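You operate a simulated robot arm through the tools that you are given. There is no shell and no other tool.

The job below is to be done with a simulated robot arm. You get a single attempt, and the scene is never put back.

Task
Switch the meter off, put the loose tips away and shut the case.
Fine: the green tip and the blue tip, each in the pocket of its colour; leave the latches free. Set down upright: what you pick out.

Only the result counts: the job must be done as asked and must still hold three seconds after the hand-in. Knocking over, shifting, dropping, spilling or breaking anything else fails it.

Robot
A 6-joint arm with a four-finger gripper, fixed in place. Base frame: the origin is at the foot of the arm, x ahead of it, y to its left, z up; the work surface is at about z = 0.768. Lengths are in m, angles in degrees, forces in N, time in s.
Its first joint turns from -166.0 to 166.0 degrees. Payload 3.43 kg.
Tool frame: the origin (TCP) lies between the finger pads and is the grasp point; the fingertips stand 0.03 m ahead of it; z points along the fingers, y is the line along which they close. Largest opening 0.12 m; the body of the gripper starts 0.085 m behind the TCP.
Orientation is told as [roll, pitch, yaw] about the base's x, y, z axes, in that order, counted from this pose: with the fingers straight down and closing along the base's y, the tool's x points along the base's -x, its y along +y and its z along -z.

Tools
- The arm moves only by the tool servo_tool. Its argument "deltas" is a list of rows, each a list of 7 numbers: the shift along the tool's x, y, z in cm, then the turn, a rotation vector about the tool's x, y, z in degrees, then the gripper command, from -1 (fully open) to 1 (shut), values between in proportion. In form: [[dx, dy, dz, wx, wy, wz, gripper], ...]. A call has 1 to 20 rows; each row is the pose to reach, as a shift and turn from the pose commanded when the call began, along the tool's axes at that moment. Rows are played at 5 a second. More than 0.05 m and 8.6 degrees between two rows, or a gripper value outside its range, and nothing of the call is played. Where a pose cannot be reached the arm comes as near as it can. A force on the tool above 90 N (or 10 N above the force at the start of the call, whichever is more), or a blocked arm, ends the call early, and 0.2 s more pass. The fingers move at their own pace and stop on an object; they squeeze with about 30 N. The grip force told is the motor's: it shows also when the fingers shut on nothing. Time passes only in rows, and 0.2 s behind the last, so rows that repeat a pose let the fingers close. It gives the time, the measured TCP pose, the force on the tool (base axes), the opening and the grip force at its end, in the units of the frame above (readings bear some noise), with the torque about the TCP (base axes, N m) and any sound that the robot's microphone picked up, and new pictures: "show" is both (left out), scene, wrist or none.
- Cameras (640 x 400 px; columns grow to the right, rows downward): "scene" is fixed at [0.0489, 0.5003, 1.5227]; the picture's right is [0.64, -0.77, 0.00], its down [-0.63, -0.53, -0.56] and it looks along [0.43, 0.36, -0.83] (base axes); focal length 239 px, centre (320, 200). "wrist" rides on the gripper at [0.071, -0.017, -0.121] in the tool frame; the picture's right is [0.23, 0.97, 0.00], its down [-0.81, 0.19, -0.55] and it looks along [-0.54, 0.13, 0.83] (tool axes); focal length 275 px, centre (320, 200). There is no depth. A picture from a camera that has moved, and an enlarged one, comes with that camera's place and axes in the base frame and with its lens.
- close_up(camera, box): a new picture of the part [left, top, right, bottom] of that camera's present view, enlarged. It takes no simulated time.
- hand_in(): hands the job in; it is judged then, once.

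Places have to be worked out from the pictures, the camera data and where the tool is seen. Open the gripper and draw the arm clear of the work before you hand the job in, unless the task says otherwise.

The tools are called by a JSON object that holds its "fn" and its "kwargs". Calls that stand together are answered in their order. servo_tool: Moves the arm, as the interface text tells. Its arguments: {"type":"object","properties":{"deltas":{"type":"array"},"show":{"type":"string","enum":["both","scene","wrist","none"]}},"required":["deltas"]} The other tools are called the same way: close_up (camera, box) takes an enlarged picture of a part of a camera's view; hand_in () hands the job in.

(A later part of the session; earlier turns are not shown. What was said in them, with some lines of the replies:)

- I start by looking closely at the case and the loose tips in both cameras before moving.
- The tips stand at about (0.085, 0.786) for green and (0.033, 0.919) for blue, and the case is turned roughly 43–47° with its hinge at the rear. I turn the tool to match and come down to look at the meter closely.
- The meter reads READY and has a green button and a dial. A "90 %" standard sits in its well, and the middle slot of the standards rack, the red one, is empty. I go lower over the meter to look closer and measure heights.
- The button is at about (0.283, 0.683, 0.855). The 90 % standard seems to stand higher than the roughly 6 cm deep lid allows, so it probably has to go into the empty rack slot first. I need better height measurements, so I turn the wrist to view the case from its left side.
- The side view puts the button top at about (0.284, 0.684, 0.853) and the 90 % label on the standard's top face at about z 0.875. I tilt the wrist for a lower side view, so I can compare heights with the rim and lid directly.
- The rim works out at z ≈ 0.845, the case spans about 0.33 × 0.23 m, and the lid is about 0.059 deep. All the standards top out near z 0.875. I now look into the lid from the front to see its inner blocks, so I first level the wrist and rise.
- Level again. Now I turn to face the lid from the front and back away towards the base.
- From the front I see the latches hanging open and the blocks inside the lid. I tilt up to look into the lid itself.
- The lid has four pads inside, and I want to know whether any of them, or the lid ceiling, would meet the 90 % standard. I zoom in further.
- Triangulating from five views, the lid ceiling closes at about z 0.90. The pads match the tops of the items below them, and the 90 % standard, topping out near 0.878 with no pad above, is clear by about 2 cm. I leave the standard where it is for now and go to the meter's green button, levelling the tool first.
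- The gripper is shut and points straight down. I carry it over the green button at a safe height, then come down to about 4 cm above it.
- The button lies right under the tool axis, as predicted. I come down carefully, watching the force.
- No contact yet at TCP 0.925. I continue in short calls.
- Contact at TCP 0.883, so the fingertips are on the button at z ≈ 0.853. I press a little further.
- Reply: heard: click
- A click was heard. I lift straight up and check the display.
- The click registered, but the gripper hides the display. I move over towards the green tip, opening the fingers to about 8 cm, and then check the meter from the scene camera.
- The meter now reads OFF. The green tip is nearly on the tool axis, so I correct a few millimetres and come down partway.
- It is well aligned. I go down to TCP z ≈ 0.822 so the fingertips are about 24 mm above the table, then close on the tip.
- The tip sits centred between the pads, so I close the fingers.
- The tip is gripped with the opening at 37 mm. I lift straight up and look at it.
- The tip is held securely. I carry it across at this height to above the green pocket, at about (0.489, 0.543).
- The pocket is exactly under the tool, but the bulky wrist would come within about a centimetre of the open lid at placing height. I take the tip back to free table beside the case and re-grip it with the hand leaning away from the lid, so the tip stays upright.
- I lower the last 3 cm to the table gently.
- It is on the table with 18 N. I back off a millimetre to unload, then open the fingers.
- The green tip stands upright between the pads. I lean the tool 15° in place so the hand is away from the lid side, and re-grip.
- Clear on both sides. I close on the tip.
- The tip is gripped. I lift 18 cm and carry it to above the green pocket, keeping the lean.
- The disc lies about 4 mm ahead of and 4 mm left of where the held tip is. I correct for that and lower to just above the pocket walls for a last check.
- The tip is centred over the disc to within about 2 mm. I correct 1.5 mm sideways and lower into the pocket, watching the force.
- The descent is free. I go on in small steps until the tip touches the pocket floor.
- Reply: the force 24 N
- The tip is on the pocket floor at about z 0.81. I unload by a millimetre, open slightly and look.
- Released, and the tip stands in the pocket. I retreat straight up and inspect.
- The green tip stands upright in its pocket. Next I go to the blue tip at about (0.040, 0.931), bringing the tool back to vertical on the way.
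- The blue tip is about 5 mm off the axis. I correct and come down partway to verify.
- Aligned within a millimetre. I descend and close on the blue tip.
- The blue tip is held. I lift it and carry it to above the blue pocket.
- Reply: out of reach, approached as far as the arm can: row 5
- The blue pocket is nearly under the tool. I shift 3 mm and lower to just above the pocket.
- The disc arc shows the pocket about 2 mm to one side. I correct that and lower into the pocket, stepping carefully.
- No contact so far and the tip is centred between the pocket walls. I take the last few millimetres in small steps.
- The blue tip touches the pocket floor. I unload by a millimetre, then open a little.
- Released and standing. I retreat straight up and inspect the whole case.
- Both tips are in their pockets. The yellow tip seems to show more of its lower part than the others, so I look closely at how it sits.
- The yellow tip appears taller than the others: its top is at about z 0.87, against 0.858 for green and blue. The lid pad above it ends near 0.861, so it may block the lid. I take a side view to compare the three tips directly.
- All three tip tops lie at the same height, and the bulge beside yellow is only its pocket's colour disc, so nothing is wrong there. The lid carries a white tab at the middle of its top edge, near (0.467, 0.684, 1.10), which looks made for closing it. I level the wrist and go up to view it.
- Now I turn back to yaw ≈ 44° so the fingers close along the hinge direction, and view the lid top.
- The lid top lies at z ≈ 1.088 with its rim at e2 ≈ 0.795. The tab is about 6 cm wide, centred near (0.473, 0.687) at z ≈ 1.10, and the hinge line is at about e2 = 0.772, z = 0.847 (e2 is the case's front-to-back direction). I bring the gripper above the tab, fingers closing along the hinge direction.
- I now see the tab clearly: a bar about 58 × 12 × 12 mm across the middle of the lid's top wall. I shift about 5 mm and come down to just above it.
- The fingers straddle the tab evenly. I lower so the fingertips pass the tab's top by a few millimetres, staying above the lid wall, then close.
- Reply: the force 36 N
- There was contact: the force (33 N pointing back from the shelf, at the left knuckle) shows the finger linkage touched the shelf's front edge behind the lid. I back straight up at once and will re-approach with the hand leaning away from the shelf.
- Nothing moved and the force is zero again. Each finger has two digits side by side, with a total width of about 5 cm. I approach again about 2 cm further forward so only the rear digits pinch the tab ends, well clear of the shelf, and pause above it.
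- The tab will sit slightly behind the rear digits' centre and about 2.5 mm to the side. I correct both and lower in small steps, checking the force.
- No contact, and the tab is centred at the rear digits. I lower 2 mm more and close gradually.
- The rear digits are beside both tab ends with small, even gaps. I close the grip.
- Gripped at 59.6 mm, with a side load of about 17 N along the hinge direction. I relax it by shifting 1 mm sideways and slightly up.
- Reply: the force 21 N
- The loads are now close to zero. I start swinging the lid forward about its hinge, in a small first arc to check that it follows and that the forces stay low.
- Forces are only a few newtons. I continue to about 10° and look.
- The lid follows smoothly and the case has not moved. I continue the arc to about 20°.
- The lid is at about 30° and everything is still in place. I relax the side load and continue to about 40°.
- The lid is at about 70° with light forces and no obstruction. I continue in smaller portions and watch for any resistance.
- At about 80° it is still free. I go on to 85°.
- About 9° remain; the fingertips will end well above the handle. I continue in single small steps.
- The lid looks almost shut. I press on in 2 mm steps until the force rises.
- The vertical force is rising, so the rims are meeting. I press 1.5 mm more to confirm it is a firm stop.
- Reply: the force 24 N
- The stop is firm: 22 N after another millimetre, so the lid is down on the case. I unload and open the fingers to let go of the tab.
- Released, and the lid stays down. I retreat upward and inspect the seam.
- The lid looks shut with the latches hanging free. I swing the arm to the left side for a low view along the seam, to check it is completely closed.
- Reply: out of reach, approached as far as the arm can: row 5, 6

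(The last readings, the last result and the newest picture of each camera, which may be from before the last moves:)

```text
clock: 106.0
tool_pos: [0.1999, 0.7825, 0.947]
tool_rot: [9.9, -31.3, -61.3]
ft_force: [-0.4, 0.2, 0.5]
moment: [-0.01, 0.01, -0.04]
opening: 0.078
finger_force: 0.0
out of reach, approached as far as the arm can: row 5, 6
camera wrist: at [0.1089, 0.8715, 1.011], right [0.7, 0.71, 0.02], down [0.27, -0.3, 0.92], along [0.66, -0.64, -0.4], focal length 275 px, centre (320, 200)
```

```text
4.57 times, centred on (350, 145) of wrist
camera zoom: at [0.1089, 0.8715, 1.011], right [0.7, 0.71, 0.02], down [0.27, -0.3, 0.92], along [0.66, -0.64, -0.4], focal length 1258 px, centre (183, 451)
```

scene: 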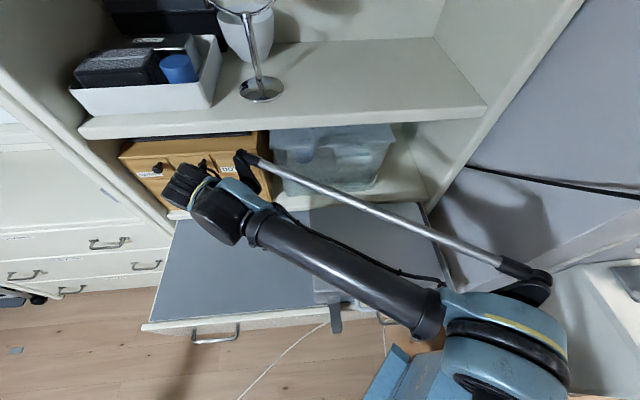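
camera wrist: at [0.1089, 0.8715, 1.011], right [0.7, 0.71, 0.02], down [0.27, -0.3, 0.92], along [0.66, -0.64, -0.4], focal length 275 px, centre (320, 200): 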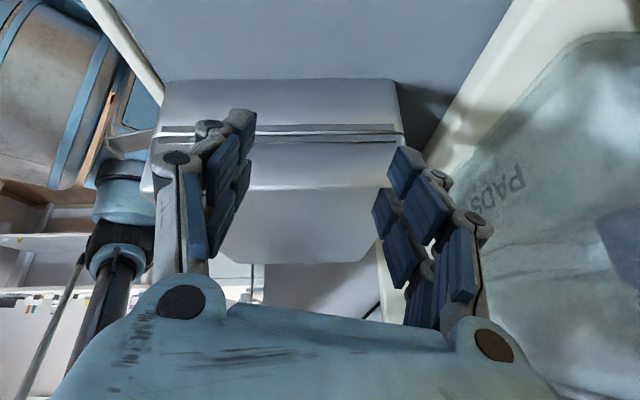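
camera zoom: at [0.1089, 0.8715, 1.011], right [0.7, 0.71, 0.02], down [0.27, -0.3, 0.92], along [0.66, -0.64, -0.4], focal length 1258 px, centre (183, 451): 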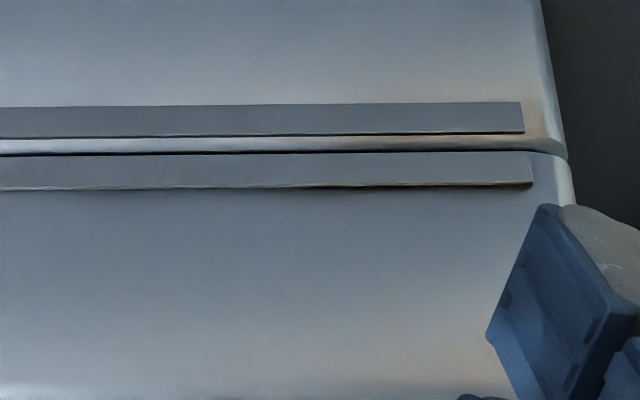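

{"fn": "close_up", "kwargs": {"camera": "wrist", "box": [150, 125, 210, 160]}}

{"fn": "close_up", "kwargs": {"camera": "wrist", "box": [250, 125, 310, 160]}}

{"fn": "close_up", "kwargs": {"camera": "wrist", "box": [360, 125, 420, 160]}}

```text
10.67 times, centred on (180, 142) of wrist
camera zoom: at [0.1089, 0.8715, 1.011], right [0.7, 0.71, 0.02], down [0.27, -0.3, 0.92], along [0.66, -0.64, -0.4], focal length 2936 px, centre (1813, 813)
```

zoom: 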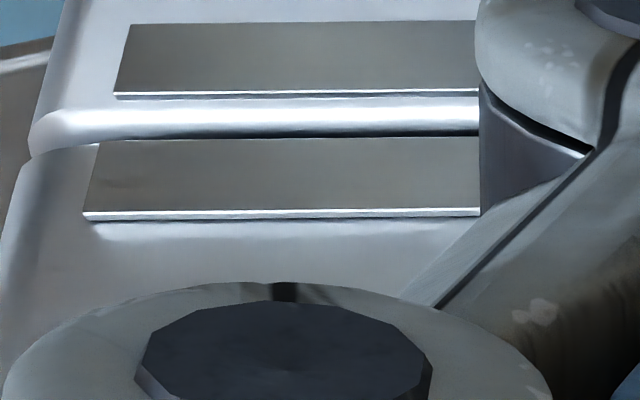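

```text
10.67 times, centred on (280, 142) of wrist
camera zoom: at [0.1089, 0.8715, 1.011], right [0.7, 0.71, 0.02], down [0.27, -0.3, 0.92], along [0.66, -0.64, -0.4], focal length 2936 px, centre (747, 813)
```

zoom: 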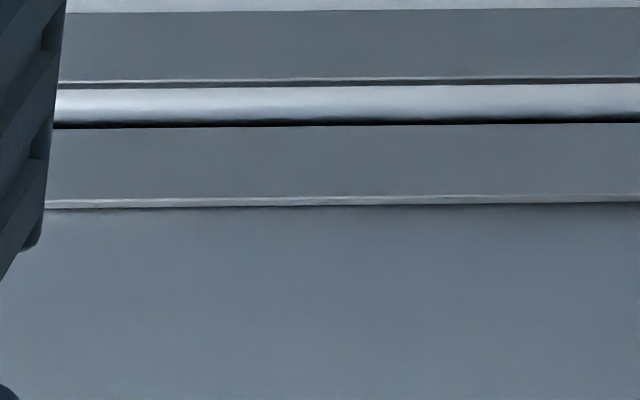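

```text
10.67 times, centred on (390, 142) of wrist
camera zoom: at [0.1089, 0.8715, 1.011], right [0.7, 0.71, 0.02], down [0.27, -0.3, 0.92], along [0.66, -0.64, -0.4], focal length 2936 px, centre (-427, 813)
```

zoom: 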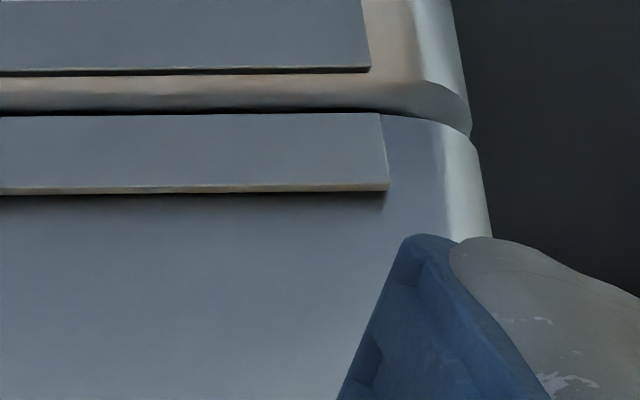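

The seam is tight and parallel from front to hinge, so the case is completely shut with the standard left in place. I now open the gripper fully and draw the arm up and away.

{"fn": "servo_tool", "kwargs": {"deltas": [[-3.0, 0.1, -2.9, 1.4, 6.1, 0, -0.5], [-6.1, 0.2, -5.9, 2.9, 12.1, 0, -0.7], [-9.2, 0.4, -8.8, 4.3, 18.2, 0, -1], [-12.2, 0.5, -11.8, 5.7, 24.3, 0, -1], [-15.3, 0.6, -14.7, 7.2, 30.3, 0, -1], [-18.3, 0.7, -17.7, 8.6, 36.4, 0, -1], [-18.3, 0.7, -17.7, 8.6, 36.4, 0, -1]]}}

```text
clock: 107.6
tool_pos: [0.2101, 0.7131, 1.1935]
tool_rot: [0.2, 5.0, -57.9]
ft_force: [0.5, -0.1, 0.5]
moment: [-0.01, -0.02, 0.02]
opening: 0.12
finger_force: 0.0
camera wrist: at [0.1633, 0.7549, 1.3207], right [0.7, 0.71, 0.02], down [0.61, -0.63, 0.48], along [0.36, -0.32, -0.88], focal length 275 px, centre (320, 200)
```

scene: 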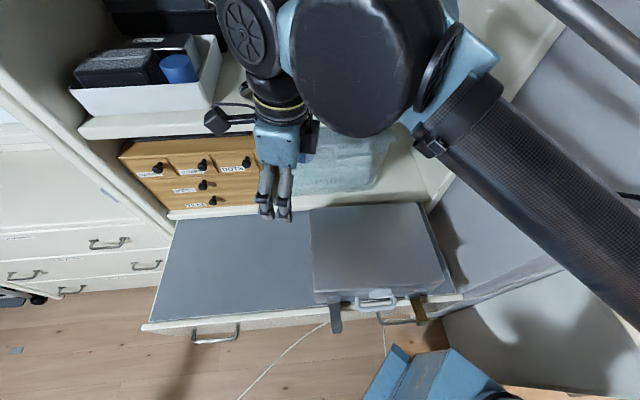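
wrist: 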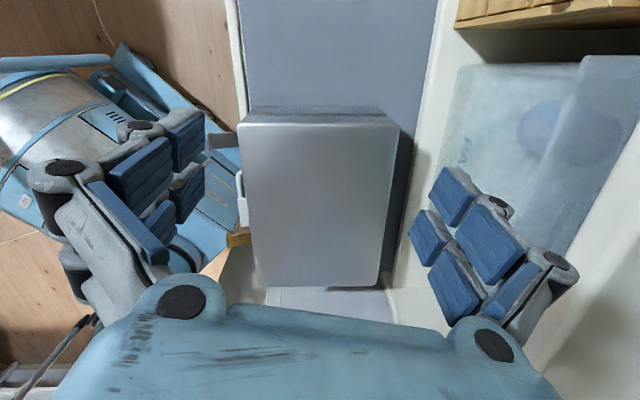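

{"fn": "servo_tool", "kwargs": {"deltas": [[-2.5, -3.0, -2.5, 0, 0, 0, -1], [-5.0, -6.0, -5.0, 0, 0, 0, -1], [-7.5, -9.0, -7.5, 0, 0, 0, -1], [-10.0, -12.0, -10.0, 0, 0, 0, -1], [-10.0, -12.0, -10.0, 0, 0, 0, -1]]}}

{"fn": "close_up", "kwargs": {"camera": "scene", "box": [270, 180, 470, 345]}}

```text
clock: 108.8
tool_pos: [0.165, 0.5583, 1.2828]
tool_rot: [0.3, 4.9, -58.0]
ft_force: [-1.0, 0.1, -0.6]
moment: [0.0, 0.0, -0.01]
opening: 0.12
finger_force: 0.1
camera wrist: at [0.1187, 0.6009, 1.4103], right [0.7, 0.71, 0.02], down [0.61, -0.63, 0.48], along [0.36, -0.32, -0.88], focal length 275 px, centre (320, 200)
```

scene: 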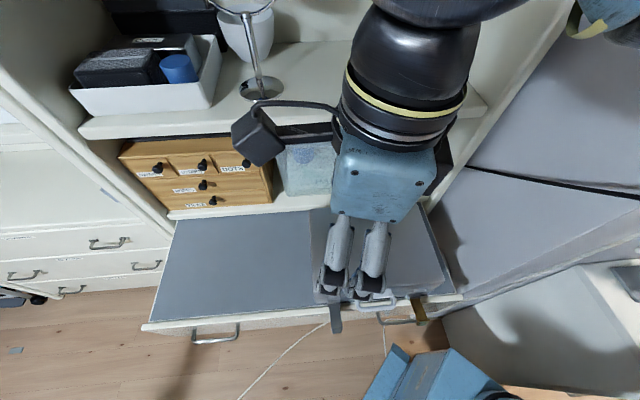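
wrist: 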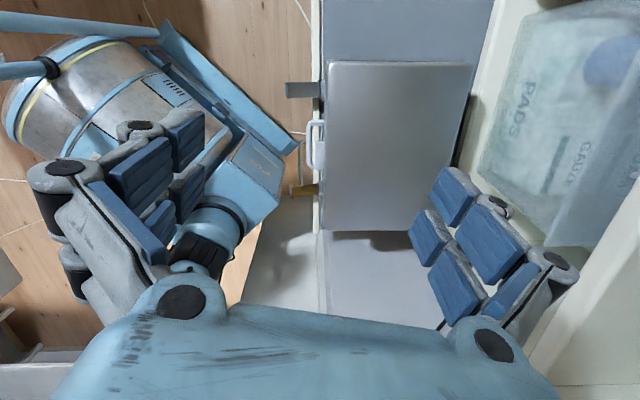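

```text
2.42 times, centred on (370, 262) of scene
camera zoom: at [0.0489, 0.5003, 1.5227], right [0.64, -0.77, 0.0], down [-0.63, -0.53, -0.56], along [0.43, 0.36, -0.83], focal length 579 px, centre (199, 48)
```

zoom: 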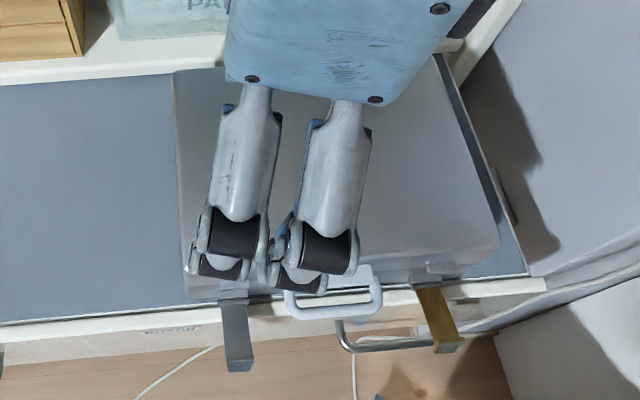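

The case is shut, both latches hang free, the gripper is open and the arm is well clear above. The meter showed OFF, and both tips stood upright in their pockets when the lid closed, so I hand in.

{"fn": "hand_in", "kwargs": {}}

```text
The job is handed in.
```

The meter is off, the green and blue tips are in their pockets, and the case is shut with its latches free. I've handed the job in; no verdict came back.

- **Meter:** one press of the green button gave a click, and the display changed from READY to OFF.
- **Tips:** each stood upright in the pocket of its colour. I set the green one down on the table once to re-grip it before placing it. I checked both in the pictures before closing the lid.
- **Case:** I swung the lid down by its white tab until it met a firm stop. A side view showed the seam tight from front to hinge.
- **90 % standard:** I left it in the meter's well. You asked only for the loose tips, and the lid shut fully with it there. The middle slot of the standards rack, with the red floor, is therefore still empty.
- **Shelf contact:** while I was first lining up on the tab, the gripper touched the shelf edge behind the lid with about 36 N. I backed off at once and saw nothing moved.
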